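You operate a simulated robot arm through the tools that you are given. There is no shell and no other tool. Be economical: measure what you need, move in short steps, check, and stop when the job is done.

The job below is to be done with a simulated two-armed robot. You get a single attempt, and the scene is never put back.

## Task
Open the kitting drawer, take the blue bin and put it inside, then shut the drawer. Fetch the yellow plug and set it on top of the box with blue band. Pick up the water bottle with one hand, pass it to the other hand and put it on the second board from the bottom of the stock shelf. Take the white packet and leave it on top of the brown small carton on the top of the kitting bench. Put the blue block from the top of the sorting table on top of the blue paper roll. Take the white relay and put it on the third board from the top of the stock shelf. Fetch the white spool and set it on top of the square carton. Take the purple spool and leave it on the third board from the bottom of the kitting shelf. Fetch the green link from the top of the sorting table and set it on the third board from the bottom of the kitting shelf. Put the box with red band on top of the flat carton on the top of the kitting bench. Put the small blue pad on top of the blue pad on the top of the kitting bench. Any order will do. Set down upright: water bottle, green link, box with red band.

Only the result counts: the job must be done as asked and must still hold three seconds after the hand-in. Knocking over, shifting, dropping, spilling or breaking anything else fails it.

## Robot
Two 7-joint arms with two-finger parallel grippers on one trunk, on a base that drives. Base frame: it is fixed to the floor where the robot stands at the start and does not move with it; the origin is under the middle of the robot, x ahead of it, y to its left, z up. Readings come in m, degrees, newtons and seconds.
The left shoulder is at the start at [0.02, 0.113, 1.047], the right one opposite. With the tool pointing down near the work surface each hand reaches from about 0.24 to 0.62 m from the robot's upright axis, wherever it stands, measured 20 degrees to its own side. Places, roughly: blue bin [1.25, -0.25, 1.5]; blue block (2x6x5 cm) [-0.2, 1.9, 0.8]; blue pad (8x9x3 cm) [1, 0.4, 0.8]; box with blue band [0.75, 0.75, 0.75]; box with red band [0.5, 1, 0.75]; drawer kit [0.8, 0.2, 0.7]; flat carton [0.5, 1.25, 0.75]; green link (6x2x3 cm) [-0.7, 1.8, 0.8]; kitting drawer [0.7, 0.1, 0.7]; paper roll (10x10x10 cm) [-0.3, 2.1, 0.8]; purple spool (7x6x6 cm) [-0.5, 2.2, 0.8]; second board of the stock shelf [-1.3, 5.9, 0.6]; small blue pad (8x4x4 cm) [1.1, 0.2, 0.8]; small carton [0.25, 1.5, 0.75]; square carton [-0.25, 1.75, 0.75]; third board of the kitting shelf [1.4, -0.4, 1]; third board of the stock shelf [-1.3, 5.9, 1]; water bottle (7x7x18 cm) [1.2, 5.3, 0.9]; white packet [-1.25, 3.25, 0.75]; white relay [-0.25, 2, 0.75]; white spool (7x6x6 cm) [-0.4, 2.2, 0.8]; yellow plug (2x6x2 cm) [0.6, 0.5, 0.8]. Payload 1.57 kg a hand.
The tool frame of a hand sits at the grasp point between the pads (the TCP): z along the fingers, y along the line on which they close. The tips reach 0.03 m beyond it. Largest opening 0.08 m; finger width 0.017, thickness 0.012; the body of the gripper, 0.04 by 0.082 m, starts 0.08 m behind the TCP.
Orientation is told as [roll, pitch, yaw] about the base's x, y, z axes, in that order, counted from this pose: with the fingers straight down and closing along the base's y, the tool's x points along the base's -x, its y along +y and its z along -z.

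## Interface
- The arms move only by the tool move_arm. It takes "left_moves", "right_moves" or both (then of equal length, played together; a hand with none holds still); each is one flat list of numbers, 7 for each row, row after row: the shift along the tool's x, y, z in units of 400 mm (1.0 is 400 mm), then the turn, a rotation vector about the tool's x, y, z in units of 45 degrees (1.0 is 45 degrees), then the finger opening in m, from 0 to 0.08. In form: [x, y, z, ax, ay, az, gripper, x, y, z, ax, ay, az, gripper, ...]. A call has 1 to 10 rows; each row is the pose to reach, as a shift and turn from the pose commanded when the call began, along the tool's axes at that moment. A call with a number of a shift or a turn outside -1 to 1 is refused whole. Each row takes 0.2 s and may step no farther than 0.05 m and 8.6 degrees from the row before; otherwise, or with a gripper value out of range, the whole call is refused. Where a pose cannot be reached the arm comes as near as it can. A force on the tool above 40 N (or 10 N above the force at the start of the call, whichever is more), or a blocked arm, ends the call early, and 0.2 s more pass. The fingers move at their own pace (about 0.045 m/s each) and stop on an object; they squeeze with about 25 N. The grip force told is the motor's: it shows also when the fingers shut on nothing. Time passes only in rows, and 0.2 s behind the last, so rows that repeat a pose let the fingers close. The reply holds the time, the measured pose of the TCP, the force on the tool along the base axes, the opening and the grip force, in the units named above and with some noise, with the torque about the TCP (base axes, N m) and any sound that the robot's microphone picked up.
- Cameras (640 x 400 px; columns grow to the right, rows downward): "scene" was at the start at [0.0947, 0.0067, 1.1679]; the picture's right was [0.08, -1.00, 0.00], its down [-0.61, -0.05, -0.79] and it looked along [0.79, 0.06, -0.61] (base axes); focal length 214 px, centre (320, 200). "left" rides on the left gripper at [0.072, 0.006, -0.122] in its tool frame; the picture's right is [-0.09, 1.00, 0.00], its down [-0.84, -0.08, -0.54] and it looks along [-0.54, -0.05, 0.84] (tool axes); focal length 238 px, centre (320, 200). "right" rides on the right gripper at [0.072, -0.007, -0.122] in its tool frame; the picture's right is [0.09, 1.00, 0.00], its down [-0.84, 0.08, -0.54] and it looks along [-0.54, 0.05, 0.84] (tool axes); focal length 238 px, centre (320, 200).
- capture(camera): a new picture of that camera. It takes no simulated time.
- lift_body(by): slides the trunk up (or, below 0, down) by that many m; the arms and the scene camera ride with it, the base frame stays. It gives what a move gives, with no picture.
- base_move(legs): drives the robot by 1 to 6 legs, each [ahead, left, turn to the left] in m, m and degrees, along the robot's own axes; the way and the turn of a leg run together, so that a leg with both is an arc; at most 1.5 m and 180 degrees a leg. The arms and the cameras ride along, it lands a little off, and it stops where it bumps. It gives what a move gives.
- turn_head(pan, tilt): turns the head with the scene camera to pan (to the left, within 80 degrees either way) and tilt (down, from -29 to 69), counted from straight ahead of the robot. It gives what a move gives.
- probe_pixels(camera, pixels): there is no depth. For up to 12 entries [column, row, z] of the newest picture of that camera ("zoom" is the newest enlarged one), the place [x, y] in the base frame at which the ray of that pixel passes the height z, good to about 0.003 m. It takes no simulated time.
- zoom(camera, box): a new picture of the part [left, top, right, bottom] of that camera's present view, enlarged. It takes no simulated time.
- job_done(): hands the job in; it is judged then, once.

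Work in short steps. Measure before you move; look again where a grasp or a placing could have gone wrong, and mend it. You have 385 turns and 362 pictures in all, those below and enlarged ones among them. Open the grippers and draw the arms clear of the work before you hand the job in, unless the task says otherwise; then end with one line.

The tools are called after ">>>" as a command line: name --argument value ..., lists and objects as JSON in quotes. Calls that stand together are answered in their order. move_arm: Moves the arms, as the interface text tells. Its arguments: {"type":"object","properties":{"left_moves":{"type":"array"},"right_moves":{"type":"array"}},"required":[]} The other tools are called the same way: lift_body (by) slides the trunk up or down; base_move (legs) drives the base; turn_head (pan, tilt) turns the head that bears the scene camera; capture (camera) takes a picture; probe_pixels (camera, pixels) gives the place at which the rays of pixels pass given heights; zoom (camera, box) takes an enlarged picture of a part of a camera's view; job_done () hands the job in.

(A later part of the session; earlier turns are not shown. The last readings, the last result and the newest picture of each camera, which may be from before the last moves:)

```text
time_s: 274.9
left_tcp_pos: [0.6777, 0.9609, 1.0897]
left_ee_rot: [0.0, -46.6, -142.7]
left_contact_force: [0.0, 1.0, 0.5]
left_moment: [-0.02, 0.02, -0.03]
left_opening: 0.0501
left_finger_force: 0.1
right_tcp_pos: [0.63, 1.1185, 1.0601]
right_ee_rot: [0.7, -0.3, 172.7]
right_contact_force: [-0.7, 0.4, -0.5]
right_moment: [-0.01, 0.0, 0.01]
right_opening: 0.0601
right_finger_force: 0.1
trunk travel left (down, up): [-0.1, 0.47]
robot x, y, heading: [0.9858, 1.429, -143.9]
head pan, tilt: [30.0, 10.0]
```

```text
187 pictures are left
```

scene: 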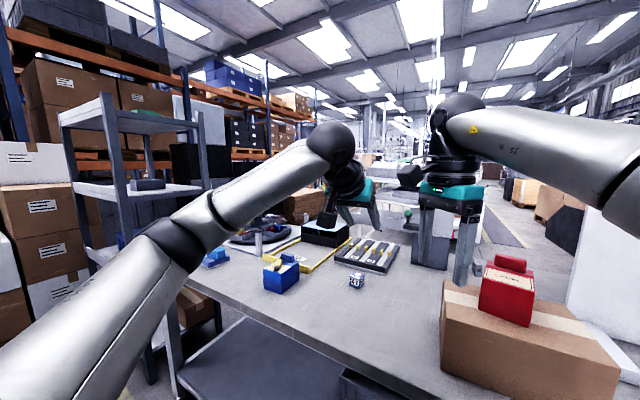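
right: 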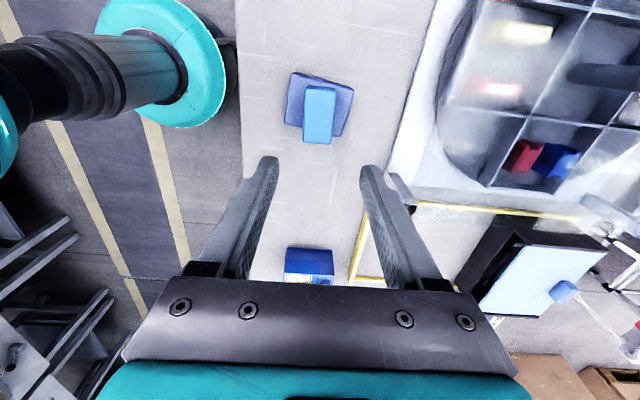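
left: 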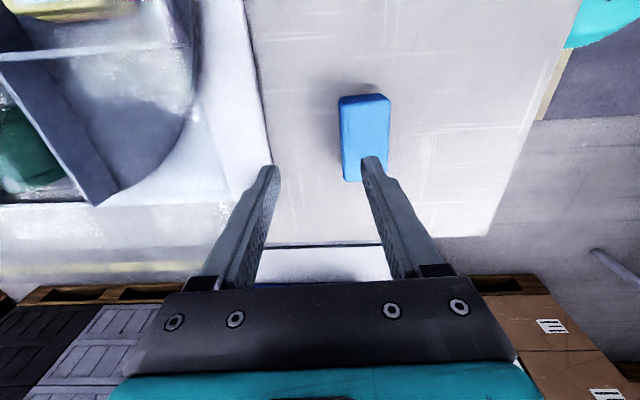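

>>> move_arm --left_moves '[0.02, 0.03, -0.09, 0, 0, 0, 0.05, 0.04, 0.06, -0.18, 0, 0, 0, 0.05, 0.06, 0.1, -0.27, 0, 0, 0, 0.05, 0.08, 0.15, -0.36, 0, 0, 0, 0.05, 0.088, 0.2, -0.44, 0, 0, 0, 0.05, 0.088, 0.2, -0.44, 0, 0, 0, 0.05]' --right_moves '[0, 0, 0, 0, 0, -0.16, 0.06, 0, 0, 0, 0, 0, -0.32, 0.06, 0, 0, 0, 0, 0, -0.48, 0.06, 0, 0, 0, 0, 0, -0.64, 0.06, 0, 0, 0, 0, 0, -0.8, 0.06, 0, 0, 0, 0, 0, -0.96, 0.06]'

>>> capture --camera "scene"

```text
time_s: 276.3
left_tcp_pos: [0.8463, 0.9907, 1.1841]
left_ee_rot: [0.1, -46.5, -142.9]
left_contact_force: [-0.6, 0.1, -0.5]
left_moment: [0.02, 0.01, -0.02]
left_opening: 0.0501
left_finger_force: 0.0
right_tcp_pos: [0.6285, 1.118, 1.061]
right_ee_rot: [0.2, -0.7, -143.7]
right_contact_force: [0.9, 0.4, 0.4]
right_moment: [0.0, 0.01, 0.02]
right_opening: 0.06
right_finger_force: 0.1
trunk travel left (down, up): [-0.1, 0.47]
robot x, y, heading: [0.9867, 1.4298, -143.9]
head pan, tilt: [30.0, 10.0]
```

```text
186 pictures are left
```

scene: 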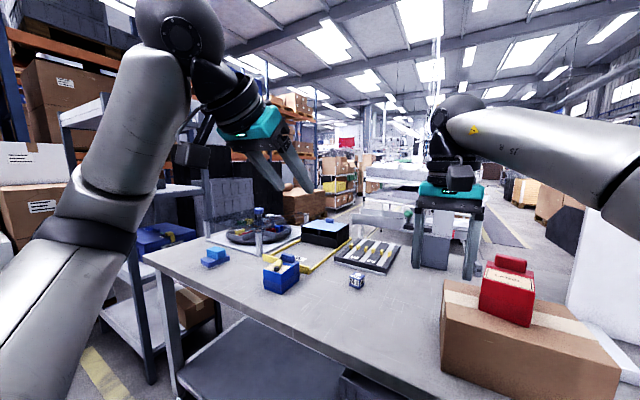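

Left arm is free again. Bring it to vertical at fwd ≈0.45, lat 0.27.

>>> move_arm --left_moves '[-0.02, 0, 0.02, 0, 0.17, 0, 0.06, -0.04, 0, 0.04, 0, 0.34, 0, 0.06, -0.06, 0, 0.06, 0, 0.51, 0, 0.06, -0.08, 0, 0.08, 0, 0.68, 0, 0.06, -0.1, 0, 0.1, 0, 0.85, 0, 0.06, -0.124, 0, 0.124, 0, 1.0, 0, 0.06]'

>>> capture --camera "scene"

```text
time_s: 277.7
left_tcp_pos: [0.7879, 0.9478, 1.1886]
left_ee_rot: [0.1, -1.7, -143.0]
left_contact_force: [-1.1, 0.0, -1.0]
left_moment: [0.04, 0.04, -0.03]
left_opening: 0.0598
left_finger_force: 0.1
right_tcp_pos: [0.6268, 1.1187, 1.0609]
right_ee_rot: [0.3, -0.7, -144.2]
right_contact_force: [-0.5, -0.3, 0.3]
right_moment: [0.01, -0.04, 0.0]
right_opening: 0.06
right_finger_force: 0.1
trunk travel left (down, up): [-0.1, 0.47]
robot x, y, heading: [0.9861, 1.431, -143.9]
head pan, tilt: [30.0, 10.0]
```

```text
185 pictures are left
```

scene: 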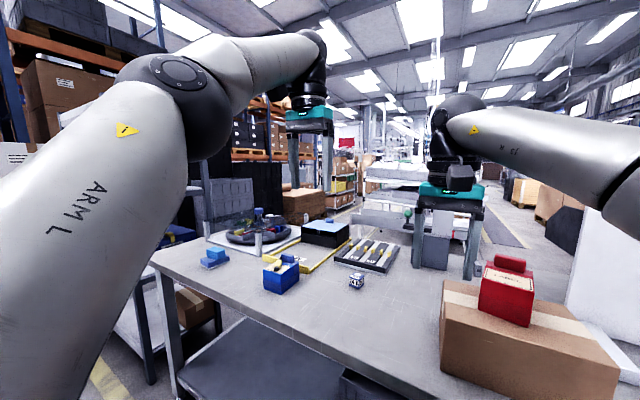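

Both arms healthy. Slide right 1.25 m to behind the sorting table.

>>> base_move --legs '[[0, -0.65, 0], [0, -0.6, 0]]'

>>> turn_head --pan 0 --tilt 40

>>> capture --camera "scene"

>>> capture --camera "right"

>>> capture --camera "left"

```text
time_s: 284.3
left_tcp_pos: [0.0535, 1.9514, 1.1862]
left_ee_rot: [0.1, -1.6, -142.5]
left_contact_force: [0.5, -0.1, 0.2]
left_moment: [-0.02, 0.01, 0.02]
left_opening: 0.06
left_finger_force: 0.0
right_tcp_pos: [-0.1089, 2.1231, 1.0613]
right_ee_rot: [0.3, -0.6, -143.9]
right_contact_force: [0.6, -0.5, 0.3]
right_moment: [-0.01, 0.01, 0.0]
right_opening: 0.0599
right_finger_force: 0.1
trunk travel left (down, up): [-0.1, 0.47]
robot x, y, heading: [0.248, 2.4321, -143.6]
head pan, tilt: [30.0, 10.0]
```

```text
time_s: 285.3
left_tcp_pos: [0.0531, 1.9511, 1.1863]
left_ee_rot: [0.1, -1.5, -142.5]
left_contact_force: [-0.4, 0.1, -0.9]
left_moment: [-0.01, -0.03, 0.01]
left_opening: 0.06
left_finger_force: 0.0
right_tcp_pos: [-0.1091, 2.1227, 1.061]
right_ee_rot: [0.4, -0.7, -143.8]
right_contact_force: [-0.8, 0.8, -0.3]
right_moment: [0.01, 0.0, 0.02]
right_opening: 0.06
right_finger_force: 0.0
trunk travel left (down, up): [-0.1, 0.47]
robot x, y, heading: [0.2491, 2.4356, -143.7]
head pan, tilt: [0.0, 40.0]
```

```text
184 pictures are left
```

scene: 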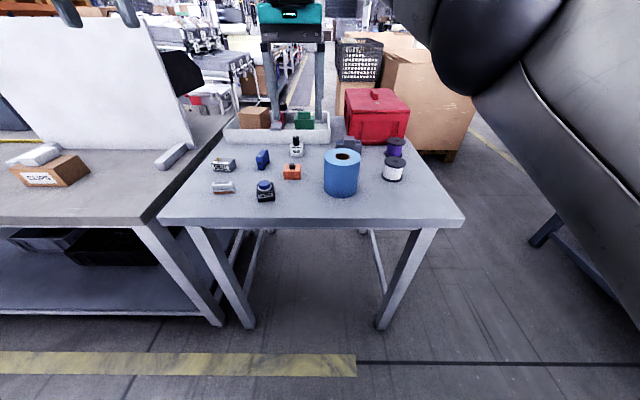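

```text
183 pictures are left
```

right: 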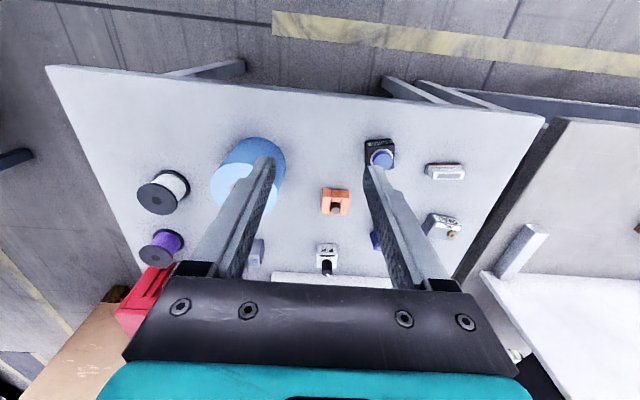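

```text
182 pictures are left
```

left: 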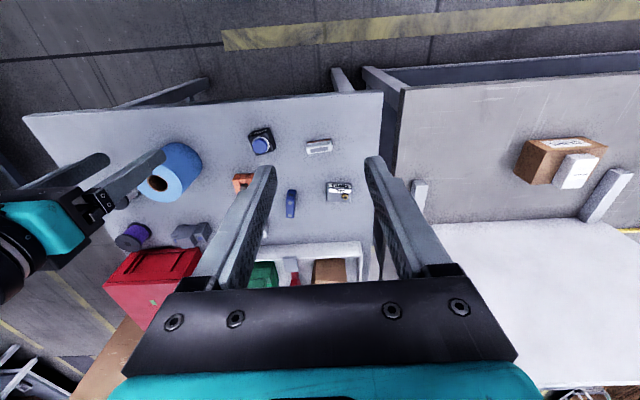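

>>> zoom --camera "scene" --box '[190, 90, 430, 220]'

>>> zoom --camera "right" --box '[100, 110, 360, 280]'

>>> zoom --camera "left" --box '[220, 110, 380, 210]'

```text
2.67 times, centred on (310, 155) of scene
```

zoom: 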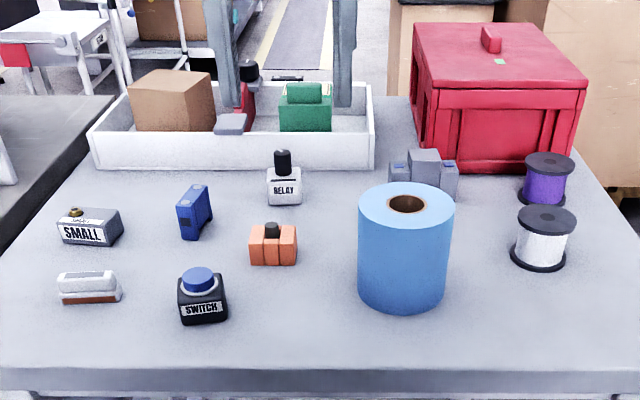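

```text
2.35 times, centred on (230, 195) of right
```

zoom: 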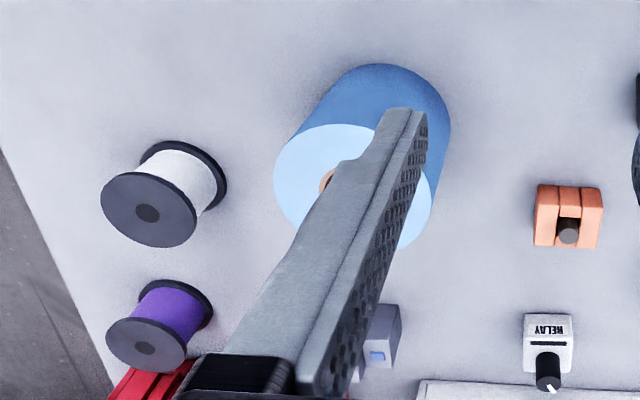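

```text
4.00 times, centred on (300, 160) of left
```

zoom: 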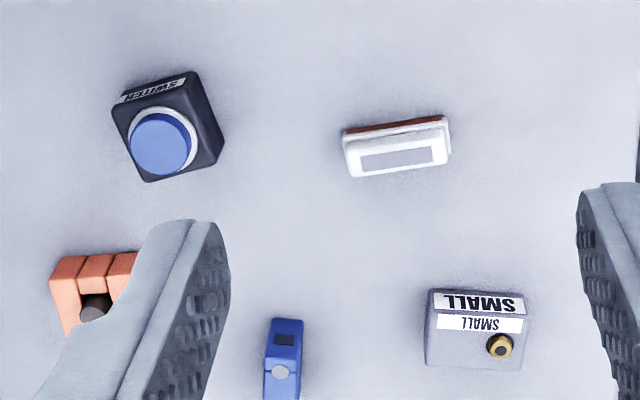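

>>> probe_pixels --camera "scene" --pixels '[[463, 215, 0.76], [463, 215, 0.8], [156, 220, 0.76], [156, 220, 0.8]]'

>>> probe_pixels --camera "right" --pixels '[[46, 68, 0.76], [46, 68, 0.8], [544, 118, 0.76], [544, 118, 0.8]]'

>>> zoom --camera "scene" --box '[400, 180, 500, 250]'

>>> zoom --camera "right" --box '[0, 30, 120, 110]'

```text
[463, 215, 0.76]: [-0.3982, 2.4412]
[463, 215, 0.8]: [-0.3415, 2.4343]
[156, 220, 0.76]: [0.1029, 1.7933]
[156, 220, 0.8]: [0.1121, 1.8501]
```

```text
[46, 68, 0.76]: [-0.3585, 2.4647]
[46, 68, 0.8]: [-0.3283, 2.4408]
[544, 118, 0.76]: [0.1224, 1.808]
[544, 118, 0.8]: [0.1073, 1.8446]
```

```text
5.71 times, centred on (450, 215) of scene
```

zoom: 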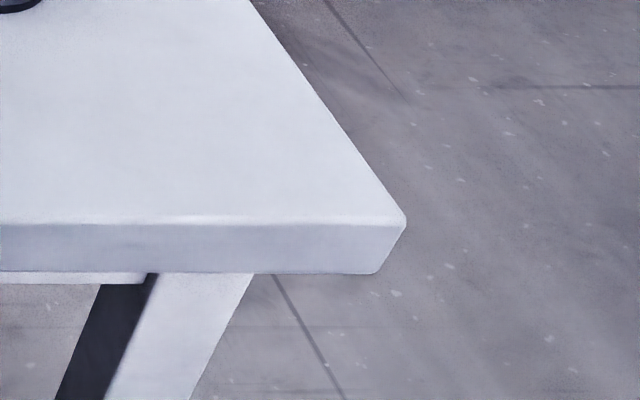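

```text
5.00 times, centred on (60, 70) of right
```

zoom: 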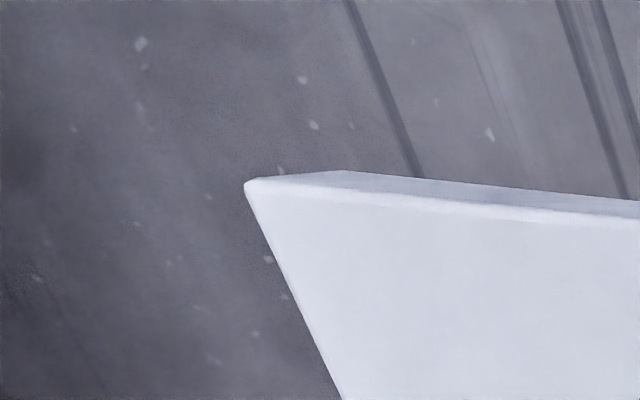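

>>> probe_pixels --camera "scene" --pixels '[[263, 159.5, 0.825], [263, 151.5, 0.85], [284.5, 148, 0.82], [341, 157, 0.9], [395.7, 147.5, 0.83], [393, 170, 0.83]]'

>>> probe_pixels --camera "left" --pixels '[[291, 203, 0.85], [291, 196, 0.825], [157, 183, 0.9]]'

>>> probe_pixels --camera "right" --pixels '[[155, 199, 0.86], [155, 254, 0.86], [165, 192, 0.83], [165, 245, 0.83], [327, 253, 0.83]]'

```text
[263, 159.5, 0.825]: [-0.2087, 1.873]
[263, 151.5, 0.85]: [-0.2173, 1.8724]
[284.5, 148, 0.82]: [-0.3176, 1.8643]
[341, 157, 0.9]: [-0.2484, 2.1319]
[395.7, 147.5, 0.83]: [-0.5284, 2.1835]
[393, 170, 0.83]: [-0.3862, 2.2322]
```

```text
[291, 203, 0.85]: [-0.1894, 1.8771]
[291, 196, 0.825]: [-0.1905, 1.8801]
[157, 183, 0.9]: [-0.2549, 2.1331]
```

```text
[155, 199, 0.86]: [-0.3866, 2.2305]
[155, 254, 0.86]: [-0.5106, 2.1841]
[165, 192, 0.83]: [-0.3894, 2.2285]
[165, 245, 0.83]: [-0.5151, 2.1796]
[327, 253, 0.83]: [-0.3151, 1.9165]
```

Blue block ≈(-0.20,1.876), roll top ≈(-0.25,2.132,0.90). Move base toward the block and bring the right hand over it.

>>> base_move --legs '[[0.16, 0.3, 0]]'

>>> move_arm --right_moves '[-0.03, -0.1, 0, 0, 0, 0, 0.06, -0.07, -0.2, 0.05, 0, 0, 0, 0.06, -0.1, -0.3, 0.1, 0, 0, 0, 0.06, -0.13, -0.37, 0.15, 0, 0, 0, 0.06]'

>>> capture --camera "right"

```text
time_s: 287.5
left_tcp_pos: [0.1053, 1.6139, 1.1858]
left_ee_rot: [0.0, -1.6, -142.3]
left_contact_force: [-0.9, -0.4, -0.8]
left_moment: [0.02, -0.01, -0.01]
left_opening: 0.0599
left_finger_force: 0.1
right_tcp_pos: [-0.0563, 1.784, 1.0615]
right_ee_rot: [0.3, -0.6, -143.6]
right_contact_force: [0.3, 0.1, 0.0]
right_moment: [0.0, -0.01, -0.01]
right_opening: 0.0601
right_finger_force: 0.2
trunk travel left (down, up): [-0.1, 0.47]
robot x, y, heading: [0.2968, 2.0973, -143.3]
head pan, tilt: [0.0, 40.0]
```

```text
time_s: 288.5
left_tcp_pos: [0.1057, 1.6148, 1.1868]
left_ee_rot: [0.1, -1.6, -142.3]
left_contact_force: [0.2, -0.4, -0.8]
left_moment: [0.02, -0.01, -0.02]
left_opening: 0.06
left_finger_force: 0.0
right_tcp_pos: [-0.1865, 1.8723, 1.0009]
right_ee_rot: [0.4, -0.7, -143.6]
right_contact_force: [-0.2, -0.1, 0.3]
right_moment: [-0.01, -0.03, 0.02]
right_opening: 0.0599
right_finger_force: 0.0
trunk travel left (down, up): [-0.1, 0.47]
robot x, y, heading: [0.3004, 2.0978, -143.4]
head pan, tilt: [0.0, 40.0]
```

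```text
176 pictures are left
```

right: 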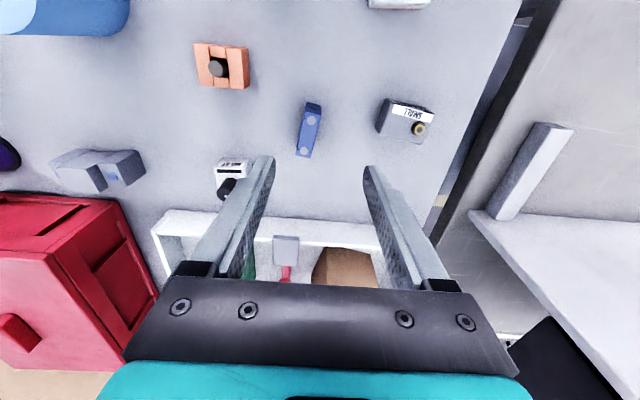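

Block at (308,130), rotated ~10° cw. Correct and descend partly.

>>> move_arm --right_moves '[-0.01, -0.017, 0.06, 0, 0, 0.111, 0.05, -0.02, -0.034, 0.13, 0, 0, 0.222, 0.05, -0.02, -0.034, 0.2, 0, 0, 0.222, 0.05]'

>>> capture --camera "right"

```text
time_s: 289.3
left_tcp_pos: [0.1055, 1.6139, 1.1851]
left_ee_rot: [0.0, -1.6, -142.3]
left_contact_force: [-0.4, -0.3, -0.5]
left_moment: [0.0, 0.0, 0.0]
left_opening: 0.0596
left_finger_force: 0.1
right_tcp_pos: [-0.2019, 1.8778, 0.9199]
right_ee_rot: [0.4, -0.6, -153.6]
right_contact_force: [-0.2, 0.3, -0.1]
right_moment: [0.0, 0.02, 0.04]
right_opening: 0.05
right_finger_force: 0.1
trunk travel left (down, up): [-0.1, 0.47]
robot x, y, heading: [0.2988, 2.0974, -143.1]
head pan, tilt: [0.0, 40.0]
```

```text
175 pictures are left
```

right: 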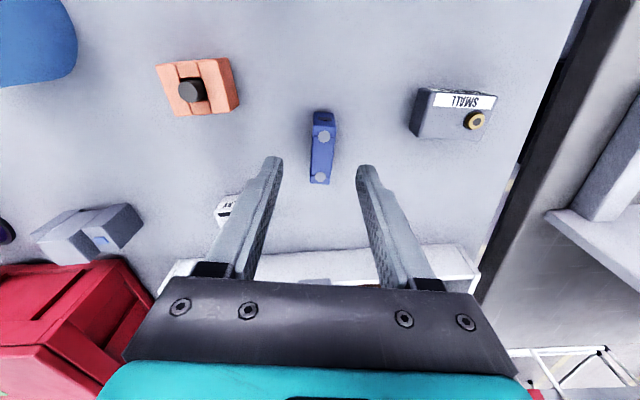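

Centred. Descend 8 cm, close, lift.

>>> move_arm --right_moves '[0, 0, 0.1, 0, 0, 0, 0.05, 0, 0, 0.16, 0, 0, 0, 0.05, 0, 0, 0.2, 0, 0, 0, 0.05, 0, 0, 0.2, 0, 0, 0, 0, 0, 0, 0.2, 0, 0, 0, 0, 0, 0, 0.2, 0, 0, 0, 0, 0, 0, 0.1, 0, 0, 0, 0, 0, 0, 0, 0, 0, 0, 0, 0, 0, -0.12, 0, 0, 0, 0, 0, 0, -0.2, 0, 0, 0, 0]'

>>> capture --camera "right"

```text
time_s: 291.5
left_tcp_pos: [0.1056, 1.6143, 1.1874]
left_ee_rot: [0.1, -1.6, -142.3]
left_contact_force: [0.4, -0.2, -0.4]
left_moment: [-0.02, -0.01, 0.03]
left_opening: 0.06
left_finger_force: 0.1
right_tcp_pos: [-0.2012, 1.8776, 1.0011]
right_ee_rot: [0.4, -0.7, -153.4]
right_contact_force: [0.1, 0.8, -0.3]
right_moment: [0.02, -0.02, 0.04]
right_opening: 0.0191
right_finger_force: 25.0
trunk travel left (down, up): [-0.1, 0.47]
robot x, y, heading: [0.3036, 2.099, -143.2]
head pan, tilt: [0.0, 40.0]
```

```text
174 pictures are left
```

right: 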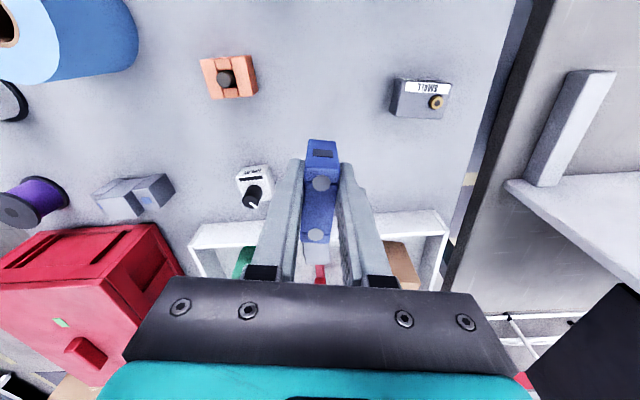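

Held. Base back 0.112, right 0.234 to be over the roll.

>>> base_move --legs '[[-0.112, -0.234, 0]]'

>>> capture --camera "right"

>>> capture --camera "scene"

```text
time_s: 293.4
left_tcp_pos: [0.0573, 1.8677, 1.1857]
left_ee_rot: [0.1, -1.5, -142.4]
left_contact_force: [-0.4, 0.3, 0.1]
left_moment: [0.01, 0.01, 0.0]
left_opening: 0.0601
left_finger_force: 0.1
right_tcp_pos: [-0.2485, 2.1329, 1.0004]
right_ee_rot: [0.4, -0.6, -153.7]
right_contact_force: [1.0, -0.4, -0.8]
right_moment: [-0.02, 0.0, -0.01]
right_opening: 0.0192
right_finger_force: 25.4
trunk travel left (down, up): [-0.1, 0.47]
robot x, y, heading: [0.252, 2.3495, -143.4]
head pan, tilt: [0.0, 40.0]
```

```text
173 pictures are left
```

right: 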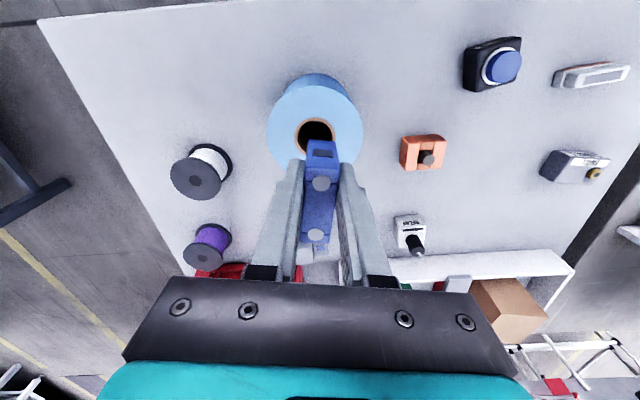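

```text
172 pictures are left
```

scene: 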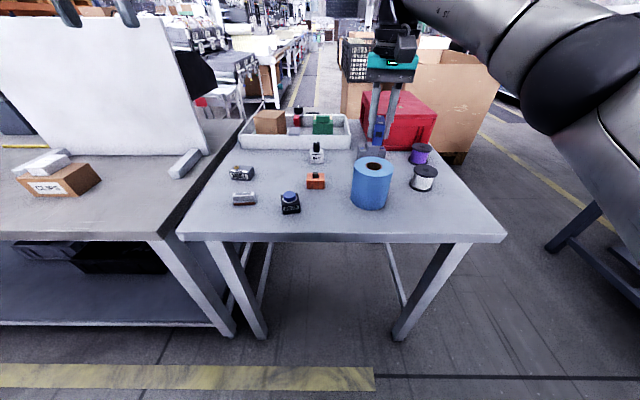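

Hole centre ≈(315,136) vs expected (320,138): aligned. Lower to contact.

>>> move_arm --right_moves '[0, -0.01, 0.05, 0, 0, 0, 0, 0, -0.01, 0.1, 0, 0, 0, 0, 0, -0.01, 0.13, 0, 0, 0, 0, 0, -0.01, 0.145, 0, 0, 0, 0, 0, -0.01, 0.155, 0, 0, 0, 0]'

>>> zoom --camera "scene" --box '[310, 90, 450, 220]'

```text
time_s: 294.6
left_tcp_pos: [0.0593, 1.8669, 1.1874]
left_ee_rot: [0.0, -1.5, -142.3]
left_contact_force: [0.5, 0.1, 0.6]
left_moment: [0.0, 0.0, -0.05]
left_opening: 0.0601
left_finger_force: 0.1
right_tcp_pos: [-0.2508, 2.1342, 0.9409]
right_ee_rot: [0.5, -0.8, -153.8]
right_contact_force: [0.5, 0.4, 6.1]
right_moment: [0.06, 0.03, 0.02]
right_opening: 0.019
right_finger_force: 25.0
trunk travel left (down, up): [-0.1, 0.47]
robot x, y, heading: [0.2517, 2.352, -143.7]
head pan, tilt: [0.0, 40.0]
```

```text
3.08 times, centred on (380, 155) of scene
```

zoom: 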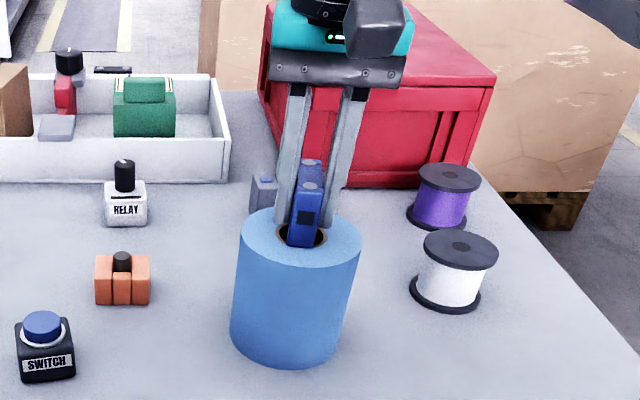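

Block is ~1.3 cm too far forward (its near end is at the hole's rim). Lift 1 cm, shift 1.3 cm toward me, re-lower.

>>> move_arm --right_moves '[0, 0, -0.03, 0, 0, 0, 0, 0.033, 0, -0.03, 0, 0, 0, 0, 0.033, 0, -0.01, 0, 0, 0, 0, 0.033, 0, 0.0, 0, 0, 0, 0, 0.033, 0, 0.006, 0, 0, 0, 0]'

>>> zoom --camera "scene" --box '[330, 120, 430, 220]'

```text
time_s: 295.8
left_tcp_pos: [0.0596, 1.8673, 1.1876]
left_ee_rot: [0.1, -1.6, -142.4]
left_contact_force: [0.3, -0.2, -1.1]
left_moment: [0.02, 0.0, -0.02]
left_opening: 0.06
left_finger_force: 0.1
right_tcp_pos: [-0.2395, 2.14, 0.9399]
right_ee_rot: [0.6, -1.0, -153.6]
right_contact_force: [-1.1, 0.4, 19.7]
right_moment: [0.2, -0.01, -0.02]
right_opening: 0.019
right_finger_force: 24.8
trunk travel left (down, up): [-0.1, 0.47]
robot x, y, heading: [0.2541, 2.3484, -143.5]
head pan, tilt: [0.0, 40.0]
```

```text
4.00 times, centred on (380, 170) of scene
```

zoom: 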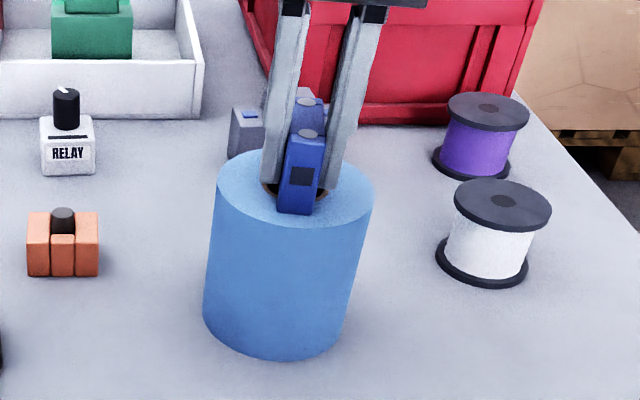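

Now spans the hole properly. Release and rise.

>>> move_arm --right_moves '[0, 0, -0.006, 0, 0, 0, 0.035, 0, 0, -0.006, 0, 0, 0, 0.035, 0, 0, -0.06, 0, 0, 0, 0.04, 0, 0, -0.16, 0, 0, 0, 0.05, 0, 0, -0.28, 0, 0, 0, 0.06, 0, 0, -0.38, 0, 0, 0, 0.06]'

>>> zoom --camera "scene" --box '[290, 110, 450, 220]'

>>> capture --camera "right"

```text
time_s: 297.1
left_tcp_pos: [0.0576, 1.8669, 1.1867]
left_ee_rot: [0.0, -1.6, -142.3]
left_contact_force: [-0.2, -0.8, -1.1]
left_moment: [0.0, 0.01, 0.01]
left_opening: 0.06
left_finger_force: 0.0
right_tcp_pos: [-0.2373, 2.1421, 1.0883]
right_ee_rot: [0.5, -0.6, -153.5]
right_contact_force: [0.8, -0.1, -0.6]
right_moment: [-0.02, 0.03, 0.02]
right_opening: 0.0601
right_finger_force: 0.0
trunk travel left (down, up): [-0.1, 0.47]
robot x, y, heading: [0.2528, 2.3499, -143.7]
head pan, tilt: [0.0, 40.0]
```

```text
3.64 times, centred on (370, 165) of scene
```

zoom: 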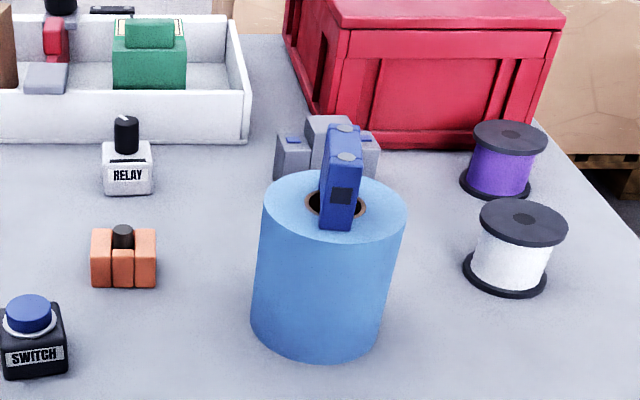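

```text
168 pictures are left
```

right: 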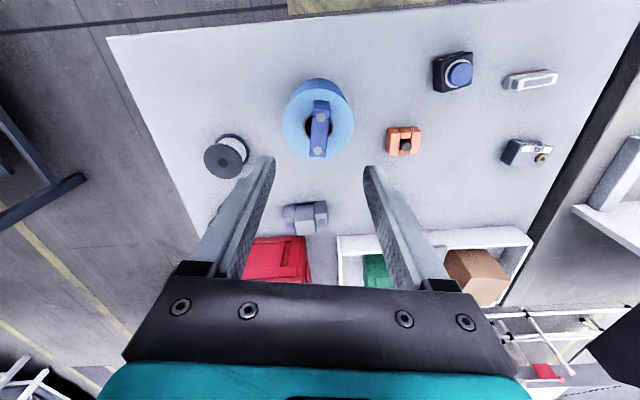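

Block rests on the roll. Next: white spool (≈(-0.387,2.23)). Move base ahead 0.07, right 0.16.

>>> base_move --legs '[[0.07, -0.16, 0]]'

>>> move_arm --right_moves '[0, 0, 0.1, 0, 0, -0.1, 0.08, 0, 0, 0.2, 0, 0, -0.222, 0.08]'

>>> capture --camera "right"

```text
time_s: 298.6
left_tcp_pos: [-0.0946, 1.9548, 1.1872]
left_ee_rot: [0.1, -1.5, -142.4]
left_contact_force: [-0.2, -0.4, 0.0]
left_moment: [0.02, 0.01, -0.02]
left_opening: 0.06
left_finger_force: 0.0
right_tcp_pos: [-0.3902, 2.2309, 1.0869]
right_ee_rot: [0.4, -0.5, -153.6]
right_contact_force: [-0.4, 0.2, 0.3]
right_moment: [-0.01, -0.01, 0.01]
right_opening: 0.0599
right_finger_force: 0.0
trunk travel left (down, up): [-0.1, 0.47]
robot x, y, heading: [0.0987, 2.4383, -143.6]
head pan, tilt: [0.0, 40.0]
```

```text
time_s: 299.2
left_tcp_pos: [-0.0929, 1.9549, 1.1865]
left_ee_rot: [0.2, -1.5, -142.4]
left_contact_force: [0.2, -0.2, 0.7]
left_moment: [-0.02, -0.02, -0.01]
left_opening: 0.06
left_finger_force: 0.0
right_tcp_pos: [-0.3912, 2.2296, 1.0068]
right_ee_rot: [0.3, -0.7, -143.6]
right_contact_force: [0.4, 0.6, -0.4]
right_moment: [-0.04, -0.01, 0.02]
right_opening: 0.0798
right_finger_force: 0.1
trunk travel left (down, up): [-0.1, 0.47]
robot x, y, heading: [0.1013, 2.4401, -143.7]
head pan, tilt: [0.0, 40.0]
```

```text
167 pictures are left
```

right: 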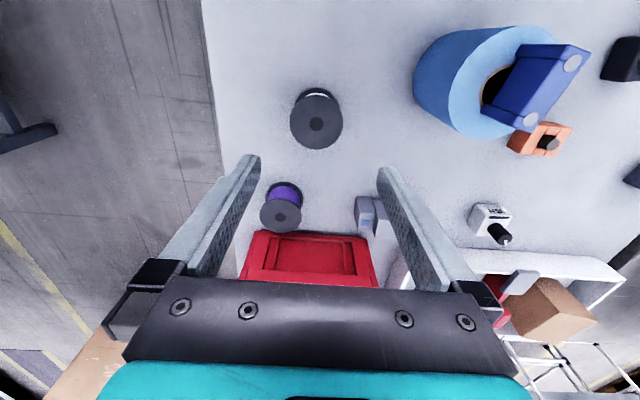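

Aligned within 5 mm. Descend to TCP z≈0.836 and grip both flanges.

>>> move_arm --right_moves '[0.0125, -0.01, 0.1, 0, 0, 0, 0.08, 0.0125, -0.01, 0.2, 0, 0, 0, 0.08, 0.0125, -0.01, 0.3, 0, 0, 0, 0.08, 0.0125, -0.01, 0.38, 0, 0, 0, 0.08, 0.0125, -0.01, 0.425, 0, 0, 0, 0.08]'

>>> capture --camera "right"

>>> move_arm --right_moves '[0, 0, 0, 0, 0, 0, 0.03, 0, 0, 0, 0, 0, 0, 0.03, 0, 0, -0.05, 0, 0, 0, 0.03]'

>>> zoom --camera "scene" --box '[330, 90, 450, 220]'

```text
time_s: 300.4
left_tcp_pos: [-0.0928, 1.9553, 1.1864]
left_ee_rot: [-0.1, -1.5, -142.4]
left_contact_force: [-0.3, 0.3, 0.5]
left_moment: [-0.02, -0.01, -0.01]
left_opening: 0.06
left_finger_force: 0.0
right_tcp_pos: [-0.3898, 2.2342, 0.8363]
right_ee_rot: [0.4, -0.7, -143.7]
right_contact_force: [0.1, 0.3, 0.1]
right_moment: [-0.02, 0.01, -0.03]
right_opening: 0.08
right_finger_force: 0.0
trunk travel left (down, up): [-0.1, 0.47]
robot x, y, heading: [0.095, 2.4364, -143.4]
head pan, tilt: [0.0, 40.0]
```

```text
166 pictures are left
```

right: 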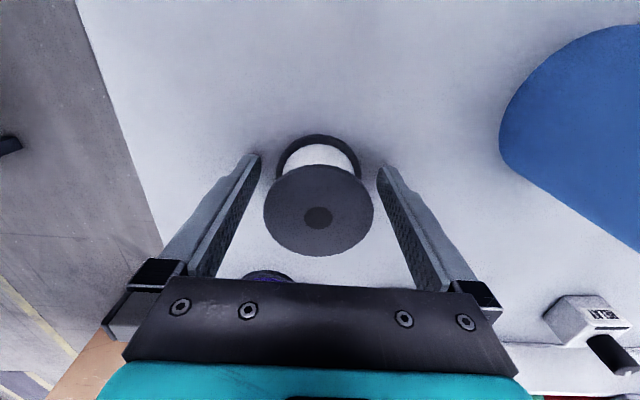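

```text
time_s: 301.2
left_tcp_pos: [-0.0937, 1.9548, 1.1856]
left_ee_rot: [0.1, -1.6, -142.4]
left_contact_force: [0.1, -0.1, -0.2]
left_moment: [0.02, -0.03, 0.0]
left_opening: 0.0601
left_finger_force: 0.0
right_tcp_pos: [-0.3896, 2.2344, 0.8571]
right_ee_rot: [0.3, -0.8, -143.6]
right_contact_force: [-0.6, -0.2, -1.2]
right_moment: [0.0, -0.03, 0.02]
right_opening: 0.059
right_finger_force: 24.8
trunk travel left (down, up): [-0.1, 0.47]
robot x, y, heading: [0.1, 2.4368, -143.5]
head pan, tilt: [0.0, 40.0]
```

```text
3.08 times, centred on (390, 155) of scene
```

zoom: 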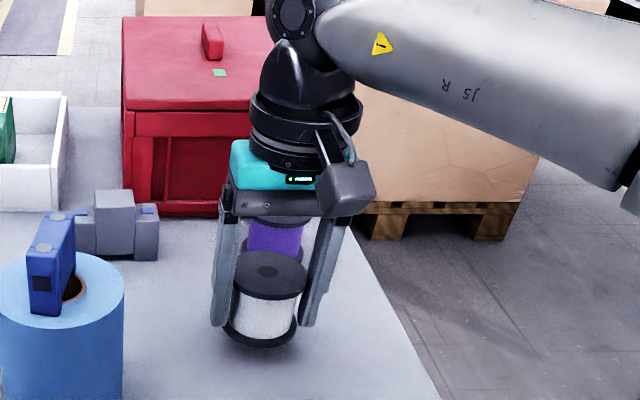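

Spool held. Lift and slide left 0.42 to find the RINGS box.

>>> move_arm --right_moves '[0, 0, -0.1, 0, 0, 0, 0.03, 0, 0, -0.2, 0, 0, 0, 0.03, 0, 0, -0.3, 0, 0, 0, 0.03, 0, 0, -0.4, 0, 0, 0, 0.03, 0, 0, -0.52, 0, 0, 0, 0.03, 0, 0, -0.64, 0, 0, 0, 0.03]'

>>> base_move --legs '[[0, 0.42, 0]]'

>>> capture --camera "right"

>>> capture --camera "scene"

>>> zoom --camera "scene" --box '[230, 60, 430, 180]'

```text
time_s: 302.6
left_tcp_pos: [-0.0921, 1.9535, 1.1864]
left_ee_rot: [-0.1, -1.6, -142.4]
left_contact_force: [0.3, -0.8, 0.1]
left_moment: [-0.01, 0.0, 0.01]
left_opening: 0.0599
left_finger_force: 0.0
right_tcp_pos: [-0.3834, 2.2364, 1.1124]
right_ee_rot: [0.4, -0.5, -143.4]
right_contact_force: [0.3, 0.1, -2.0]
right_moment: [0.0, -0.01, 0.02]
right_opening: 0.0589
right_finger_force: 25.2
right hand out of reach, approached as far as the arm can: row 6
trunk travel left (down, up): [-0.1, 0.47]
robot x, y, heading: [0.1009, 2.4394, -143.5]
head pan, tilt: [0.0, 40.0]
```

```text
time_s: 305.2
left_tcp_pos: [0.1556, 1.6149, 1.1856]
left_ee_rot: [0.0, -1.5, -142.7]
left_contact_force: [0.7, -1.5, -0.1]
left_moment: [0.04, 0.01, -0.02]
left_opening: 0.06
left_finger_force: 0.0
right_tcp_pos: [-0.1355, 1.8993, 1.111]
right_ee_rot: [0.3, -0.4, -143.9]
right_contact_force: [-0.6, -1.1, -3.8]
right_moment: [0.03, -0.01, 0.02]
right_opening: 0.0587
right_finger_force: 24.5
trunk travel left (down, up): [-0.1, 0.47]
robot x, y, heading: [0.3519, 2.0961, -143.6]
head pan, tilt: [0.0, 40.0]
```

```text
164 pictures are left
```

right: 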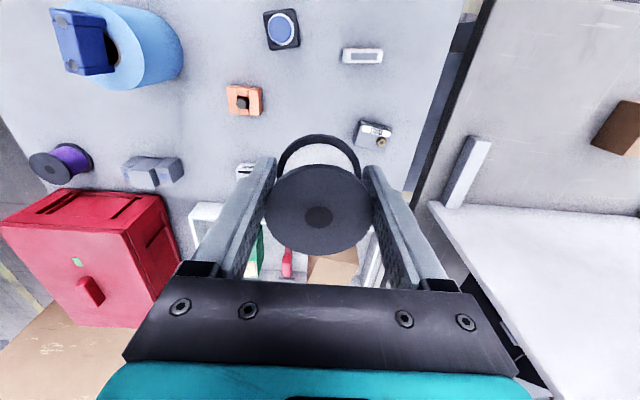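

```text
163 pictures are left
```

scene: 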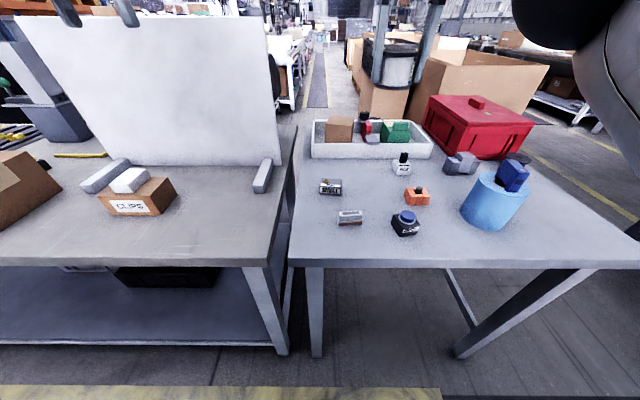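

```text
3.20 times, centred on (330, 120) of scene
```

zoom: 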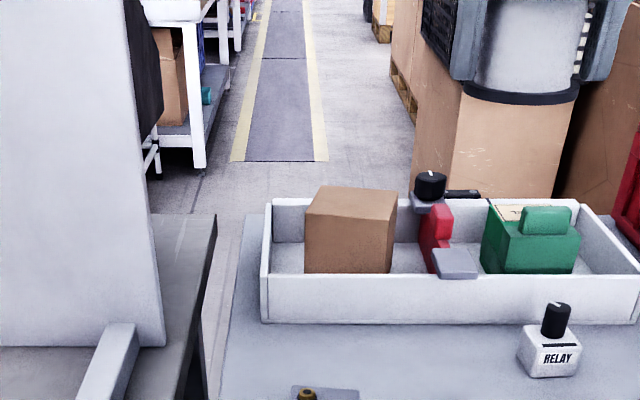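

>>> probe_pixels --camera "zoom" --pixels '[[305, 218, 0.87], [385, 220, 0.87], [397, 192, 0.87], [322, 186, 0.87], [305, 218, 0.89], [385, 220, 0.89], [397, 192, 0.89], [322, 186, 0.89], [305, 272, 0.805], [392, 274, 0.805]]'

>>> probe_pixels --camera "right" --pixels '[[307, 280, 0.87], [358, 262, 0.87], [307, 280, 0.89], [358, 262, 0.89]]'

>>> zoom --camera "right" --box '[240, 210, 440, 300]'

```text
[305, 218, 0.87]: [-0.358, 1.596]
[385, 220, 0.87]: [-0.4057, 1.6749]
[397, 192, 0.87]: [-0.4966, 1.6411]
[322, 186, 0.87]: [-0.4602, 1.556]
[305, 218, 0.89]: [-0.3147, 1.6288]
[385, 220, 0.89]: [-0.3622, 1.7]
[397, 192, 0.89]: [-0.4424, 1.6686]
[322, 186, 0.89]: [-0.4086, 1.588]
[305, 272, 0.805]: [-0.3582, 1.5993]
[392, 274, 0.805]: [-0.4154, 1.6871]
```

```text
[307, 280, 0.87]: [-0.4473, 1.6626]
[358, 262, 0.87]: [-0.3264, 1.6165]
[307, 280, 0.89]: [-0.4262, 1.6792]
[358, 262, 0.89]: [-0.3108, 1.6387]
```

```text
3.20 times, centred on (340, 255) of right
```

zoom: 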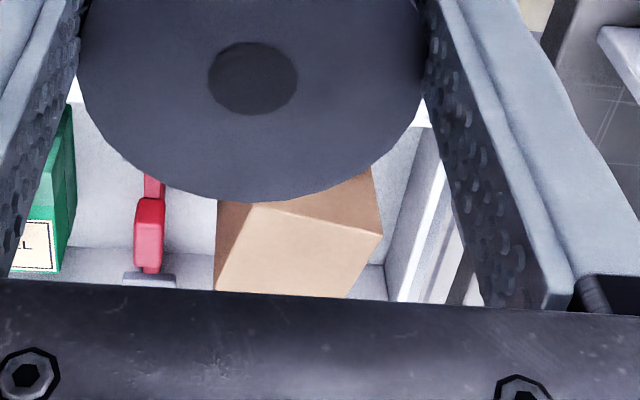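

>>> probe_pixels --camera "right" --pixels '[[359.7, 265.9, 0.86], [359.7, 265.9, 0.88], [359.7, 265.9, 0.9], [319, 255.9, 0.86], [319, 255.9, 0.88], [319, 255.9, 0.9]]'

```text
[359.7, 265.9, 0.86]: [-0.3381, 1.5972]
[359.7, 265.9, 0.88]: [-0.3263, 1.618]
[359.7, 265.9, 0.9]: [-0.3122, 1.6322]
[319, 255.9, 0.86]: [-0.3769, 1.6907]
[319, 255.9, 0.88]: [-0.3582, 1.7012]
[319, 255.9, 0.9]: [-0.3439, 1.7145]
```

RINGS box (centre (-0.387,1.644), top ≈0.888) is only reachable from the lane side. First collect the purple spool with the left hand from the table's end. Drive around to the end.

>>> base_move --legs '[[0, -0.65, 0], [0, -0.62, 0], [0.85, 0, 0], [0, 0, 90]]'

>>> turn_head --pan 0 --tilt 40

>>> capture --camera "scene"

>>> capture --camera "left"

```text
time_s: 319.9
left_tcp_pos: [-0.6006, 2.4207, 1.1851]
left_ee_rot: [0.1, -1.6, -52.1]
left_contact_force: [-0.1, 0.4, 0.0]
left_moment: [0.03, 0.02, -0.01]
left_opening: 0.0601
left_finger_force: 0.0
right_tcp_pos: [-0.8832, 2.1267, 1.1105]
right_ee_rot: [0.3, -0.4, -53.4]
right_contact_force: [0.1, -0.3, -2.8]
right_moment: [0.06, 0.0, 0.02]
right_opening: 0.0584
right_finger_force: 24.8
trunk travel left (down, up): [-0.1, 0.47]
robot x, y, heading: [-1.0843, 2.6115, -53.1]
head pan, tilt: [0.0, 40.0]
```

```text
time_s: 320.5
left_tcp_pos: [-0.601, 2.4216, 1.1867]
left_ee_rot: [0.1, -1.5, -52.1]
left_contact_force: [-1.1, 0.3, -0.3]
left_moment: [-0.01, 0.01, -0.02]
left_opening: 0.06
left_finger_force: 0.0
right_tcp_pos: [-0.8825, 2.1288, 1.1104]
right_ee_rot: [0.4, -0.6, -53.4]
right_contact_force: [-0.1, 0.1, -2.0]
right_moment: [-0.01, 0.03, 0.0]
right_opening: 0.0587
right_finger_force: 25.6
trunk travel left (down, up): [-0.1, 0.47]
robot x, y, heading: [-1.0838, 2.6149, -53.1]
head pan, tilt: [0.0, 40.0]
```

```text
160 pictures are left
```

scene: 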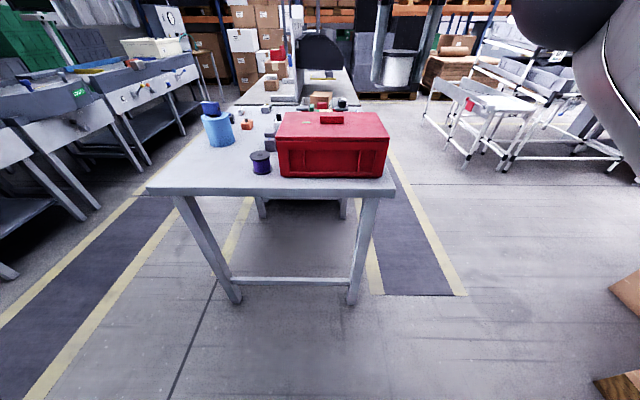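

```text
159 pictures are left
```

left: 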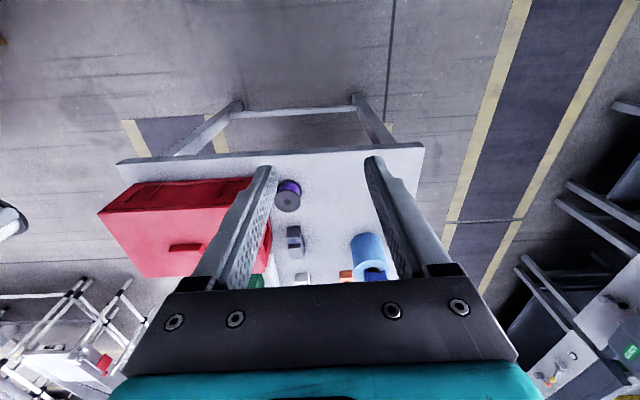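

>>> probe_pixels --camera "left" --pixels '[[288, 201, 0.86], [288, 201, 0.87]]'

>>> probe_pixels --camera "scene" --pixels '[[260, 155, 0.86], [260, 155, 0.87], [261, 172, 0.805]]'

>>> zoom --camera "scene" --box '[220, 120, 320, 200]'

```text
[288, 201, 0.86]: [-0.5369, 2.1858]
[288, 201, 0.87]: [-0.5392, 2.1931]
```

```text
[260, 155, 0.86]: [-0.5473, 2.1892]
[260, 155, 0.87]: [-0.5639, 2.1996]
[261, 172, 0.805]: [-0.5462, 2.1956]
```

```text
5.00 times, centred on (270, 160) of scene
```

zoom: 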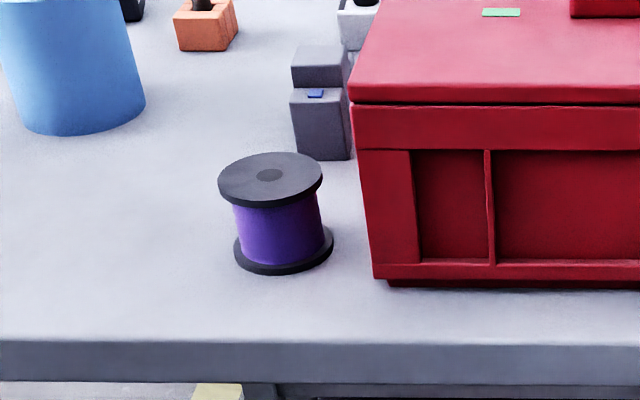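

Purple spool ≈(-0.542,2.19), toolbox ~2.5 cm to its right. Approach with base 0.18 ahead and left hand over it.

>>> base_move --legs '[[0.18, 0, 0]]'

>>> move_arm --left_moves '[-0.02, -0.05, 0.1, 0, 0.008, 0, 0.068, -0.04, -0.1, 0.2, 0, 0.017, 0, 0.068, -0.06, -0.15, 0.3, 0, 0.025, 0, 0.068, -0.08, -0.2, 0.4, 0, 0.034, 0, 0.068, -0.1, -0.23, 0.465, 0, 0.034, 0, 0.068]'

>>> capture --camera "left"

```text
time_s: 322.0
left_tcp_pos: [-0.4946, 2.279, 1.1869]
left_ee_rot: [0.2, -1.6, -52.0]
left_contact_force: [0.6, -0.6, -0.1]
left_moment: [0.02, 0.01, -0.01]
left_opening: 0.0602
left_finger_force: 0.0
right_tcp_pos: [-0.7763, 1.9855, 1.111]
right_ee_rot: [0.4, -0.6, -53.2]
right_contact_force: [-0.1, 0.1, -2.7]
right_moment: [-0.01, -0.02, -0.03]
right_opening: 0.0587
right_finger_force: 24.8
trunk travel left (down, up): [-0.1, 0.47]
robot x, y, heading: [-0.9794, 2.4704, -53.1]
head pan, tilt: [0.0, 40.0]
```

```text
time_s: 323.2
left_tcp_pos: [-0.5381, 2.1876, 1.0007]
left_ee_rot: [0.1, -0.1, -51.9]
left_contact_force: [0.3, 0.0, 0.0]
left_moment: [0.01, 0.01, 0.01]
left_opening: 0.0682
left_finger_force: 0.2
right_tcp_pos: [-0.7758, 1.9859, 1.1113]
right_ee_rot: [0.3, -0.6, -53.3]
right_contact_force: [-0.2, 0.2, -2.1]
right_moment: [0.02, 0.02, 0.02]
right_opening: 0.0586
right_finger_force: 25.1
trunk travel left (down, up): [-0.1, 0.47]
robot x, y, heading: [-0.9839, 2.4725, -53.1]
head pan, tilt: [0.0, 40.0]
```

```text
157 pictures are left
```

left: 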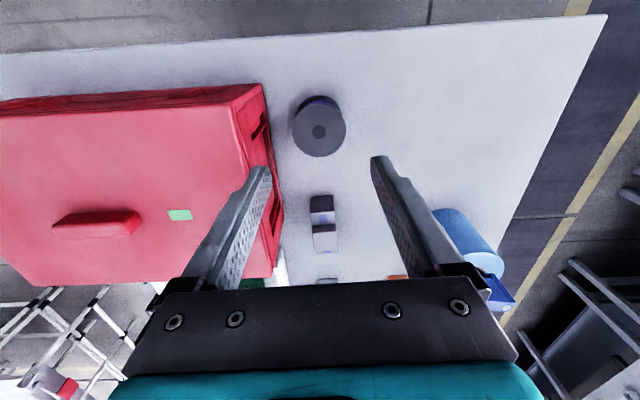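

Toolbox is too close to the right finger; rotate the hand 45° clockwise so the fingers straddle diagonally.

>>> move_arm --left_moves '[0, 0, 0, 0, 0, 0.17, 0.07, 0, 0, 0, 0, 0, 0.34, 0.07, 0, 0, 0, 0, 0, 0.51, 0.07, 0, 0, 0, 0, 0, 0.68, 0.07, 0, 0, 0, 0, 0, 0.85, 0.07, -0.01, 0, 0, 0, 0, 1.0, 0.07]'

>>> capture --camera "left"

```text
time_s: 324.6
left_tcp_pos: [-0.5374, 2.1842, 1.002]
left_ee_rot: [0.0, 0.1, -97.2]
left_contact_force: [-0.1, -0.4, -0.3]
left_moment: [0.01, 0.0, -0.02]
left_opening: 0.0699
left_finger_force: 0.1
right_tcp_pos: [-0.7751, 1.9854, 1.1104]
right_ee_rot: [0.3, -0.5, -53.3]
right_contact_force: [0.3, -1.2, -2.3]
right_moment: [0.03, 0.02, -0.01]
right_opening: 0.0587
right_finger_force: 25.2
trunk travel left (down, up): [-0.1, 0.47]
robot x, y, heading: [-0.9776, 2.4723, -53.1]
head pan, tilt: [0.0, 40.0]
```

```text
156 pictures are left
```

left: 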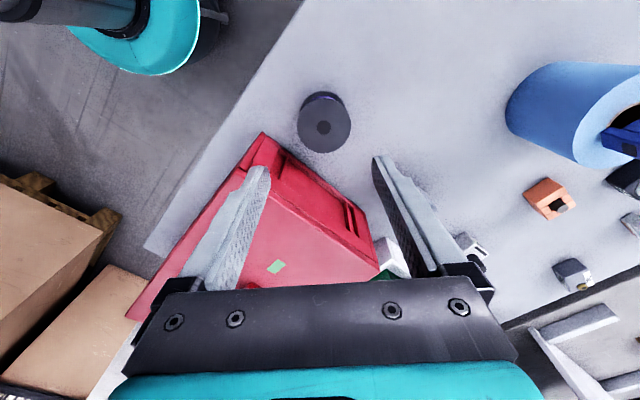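

Still marginal; rotate another 45° so the fingers close fore-aft, well clear of the toolbox.

>>> move_arm --left_moves '[0, 0, 0, 0, 0, 0.17, 0.07, 0, 0, 0, 0, 0, 0.34, 0.07, 0, 0, 0, 0, 0, 0.51, 0.07, 0, 0, 0, 0, 0, 0.68, 0.07, 0, 0, 0, 0, 0, 0.85, 0.07, 0, 0, 0, 0, 0, 1.0, 0.075]'

>>> capture --camera "left"

```text
time_s: 326.0
left_tcp_pos: [-0.5349, 2.1852, 1.0013]
left_ee_rot: [0.0, 0.1, -142.2]
left_contact_force: [1.0, 0.2, -0.2]
left_moment: [0.04, 0.02, 0.0]
left_opening: 0.0751
left_finger_force: 0.1
right_tcp_pos: [-0.7764, 1.9851, 1.1117]
right_ee_rot: [0.3, -0.5, -53.3]
right_contact_force: [0.3, 0.2, -1.8]
right_moment: [0.02, 0.03, 0.01]
right_opening: 0.0588
right_finger_force: 25.0
trunk travel left (down, up): [-0.1, 0.47]
robot x, y, heading: [-0.9805, 2.4748, -53.4]
head pan, tilt: [0.0, 40.0]
```

```text
155 pictures are left
```

left: 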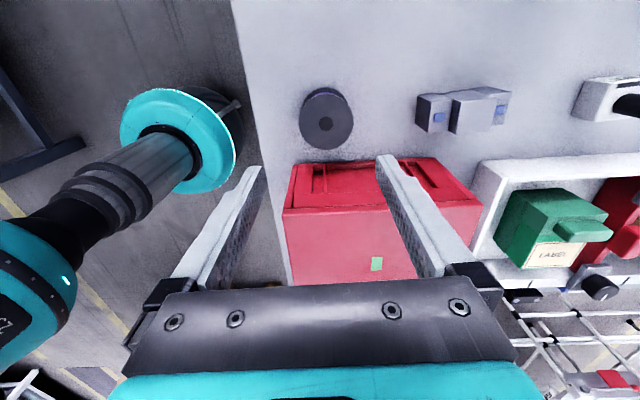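

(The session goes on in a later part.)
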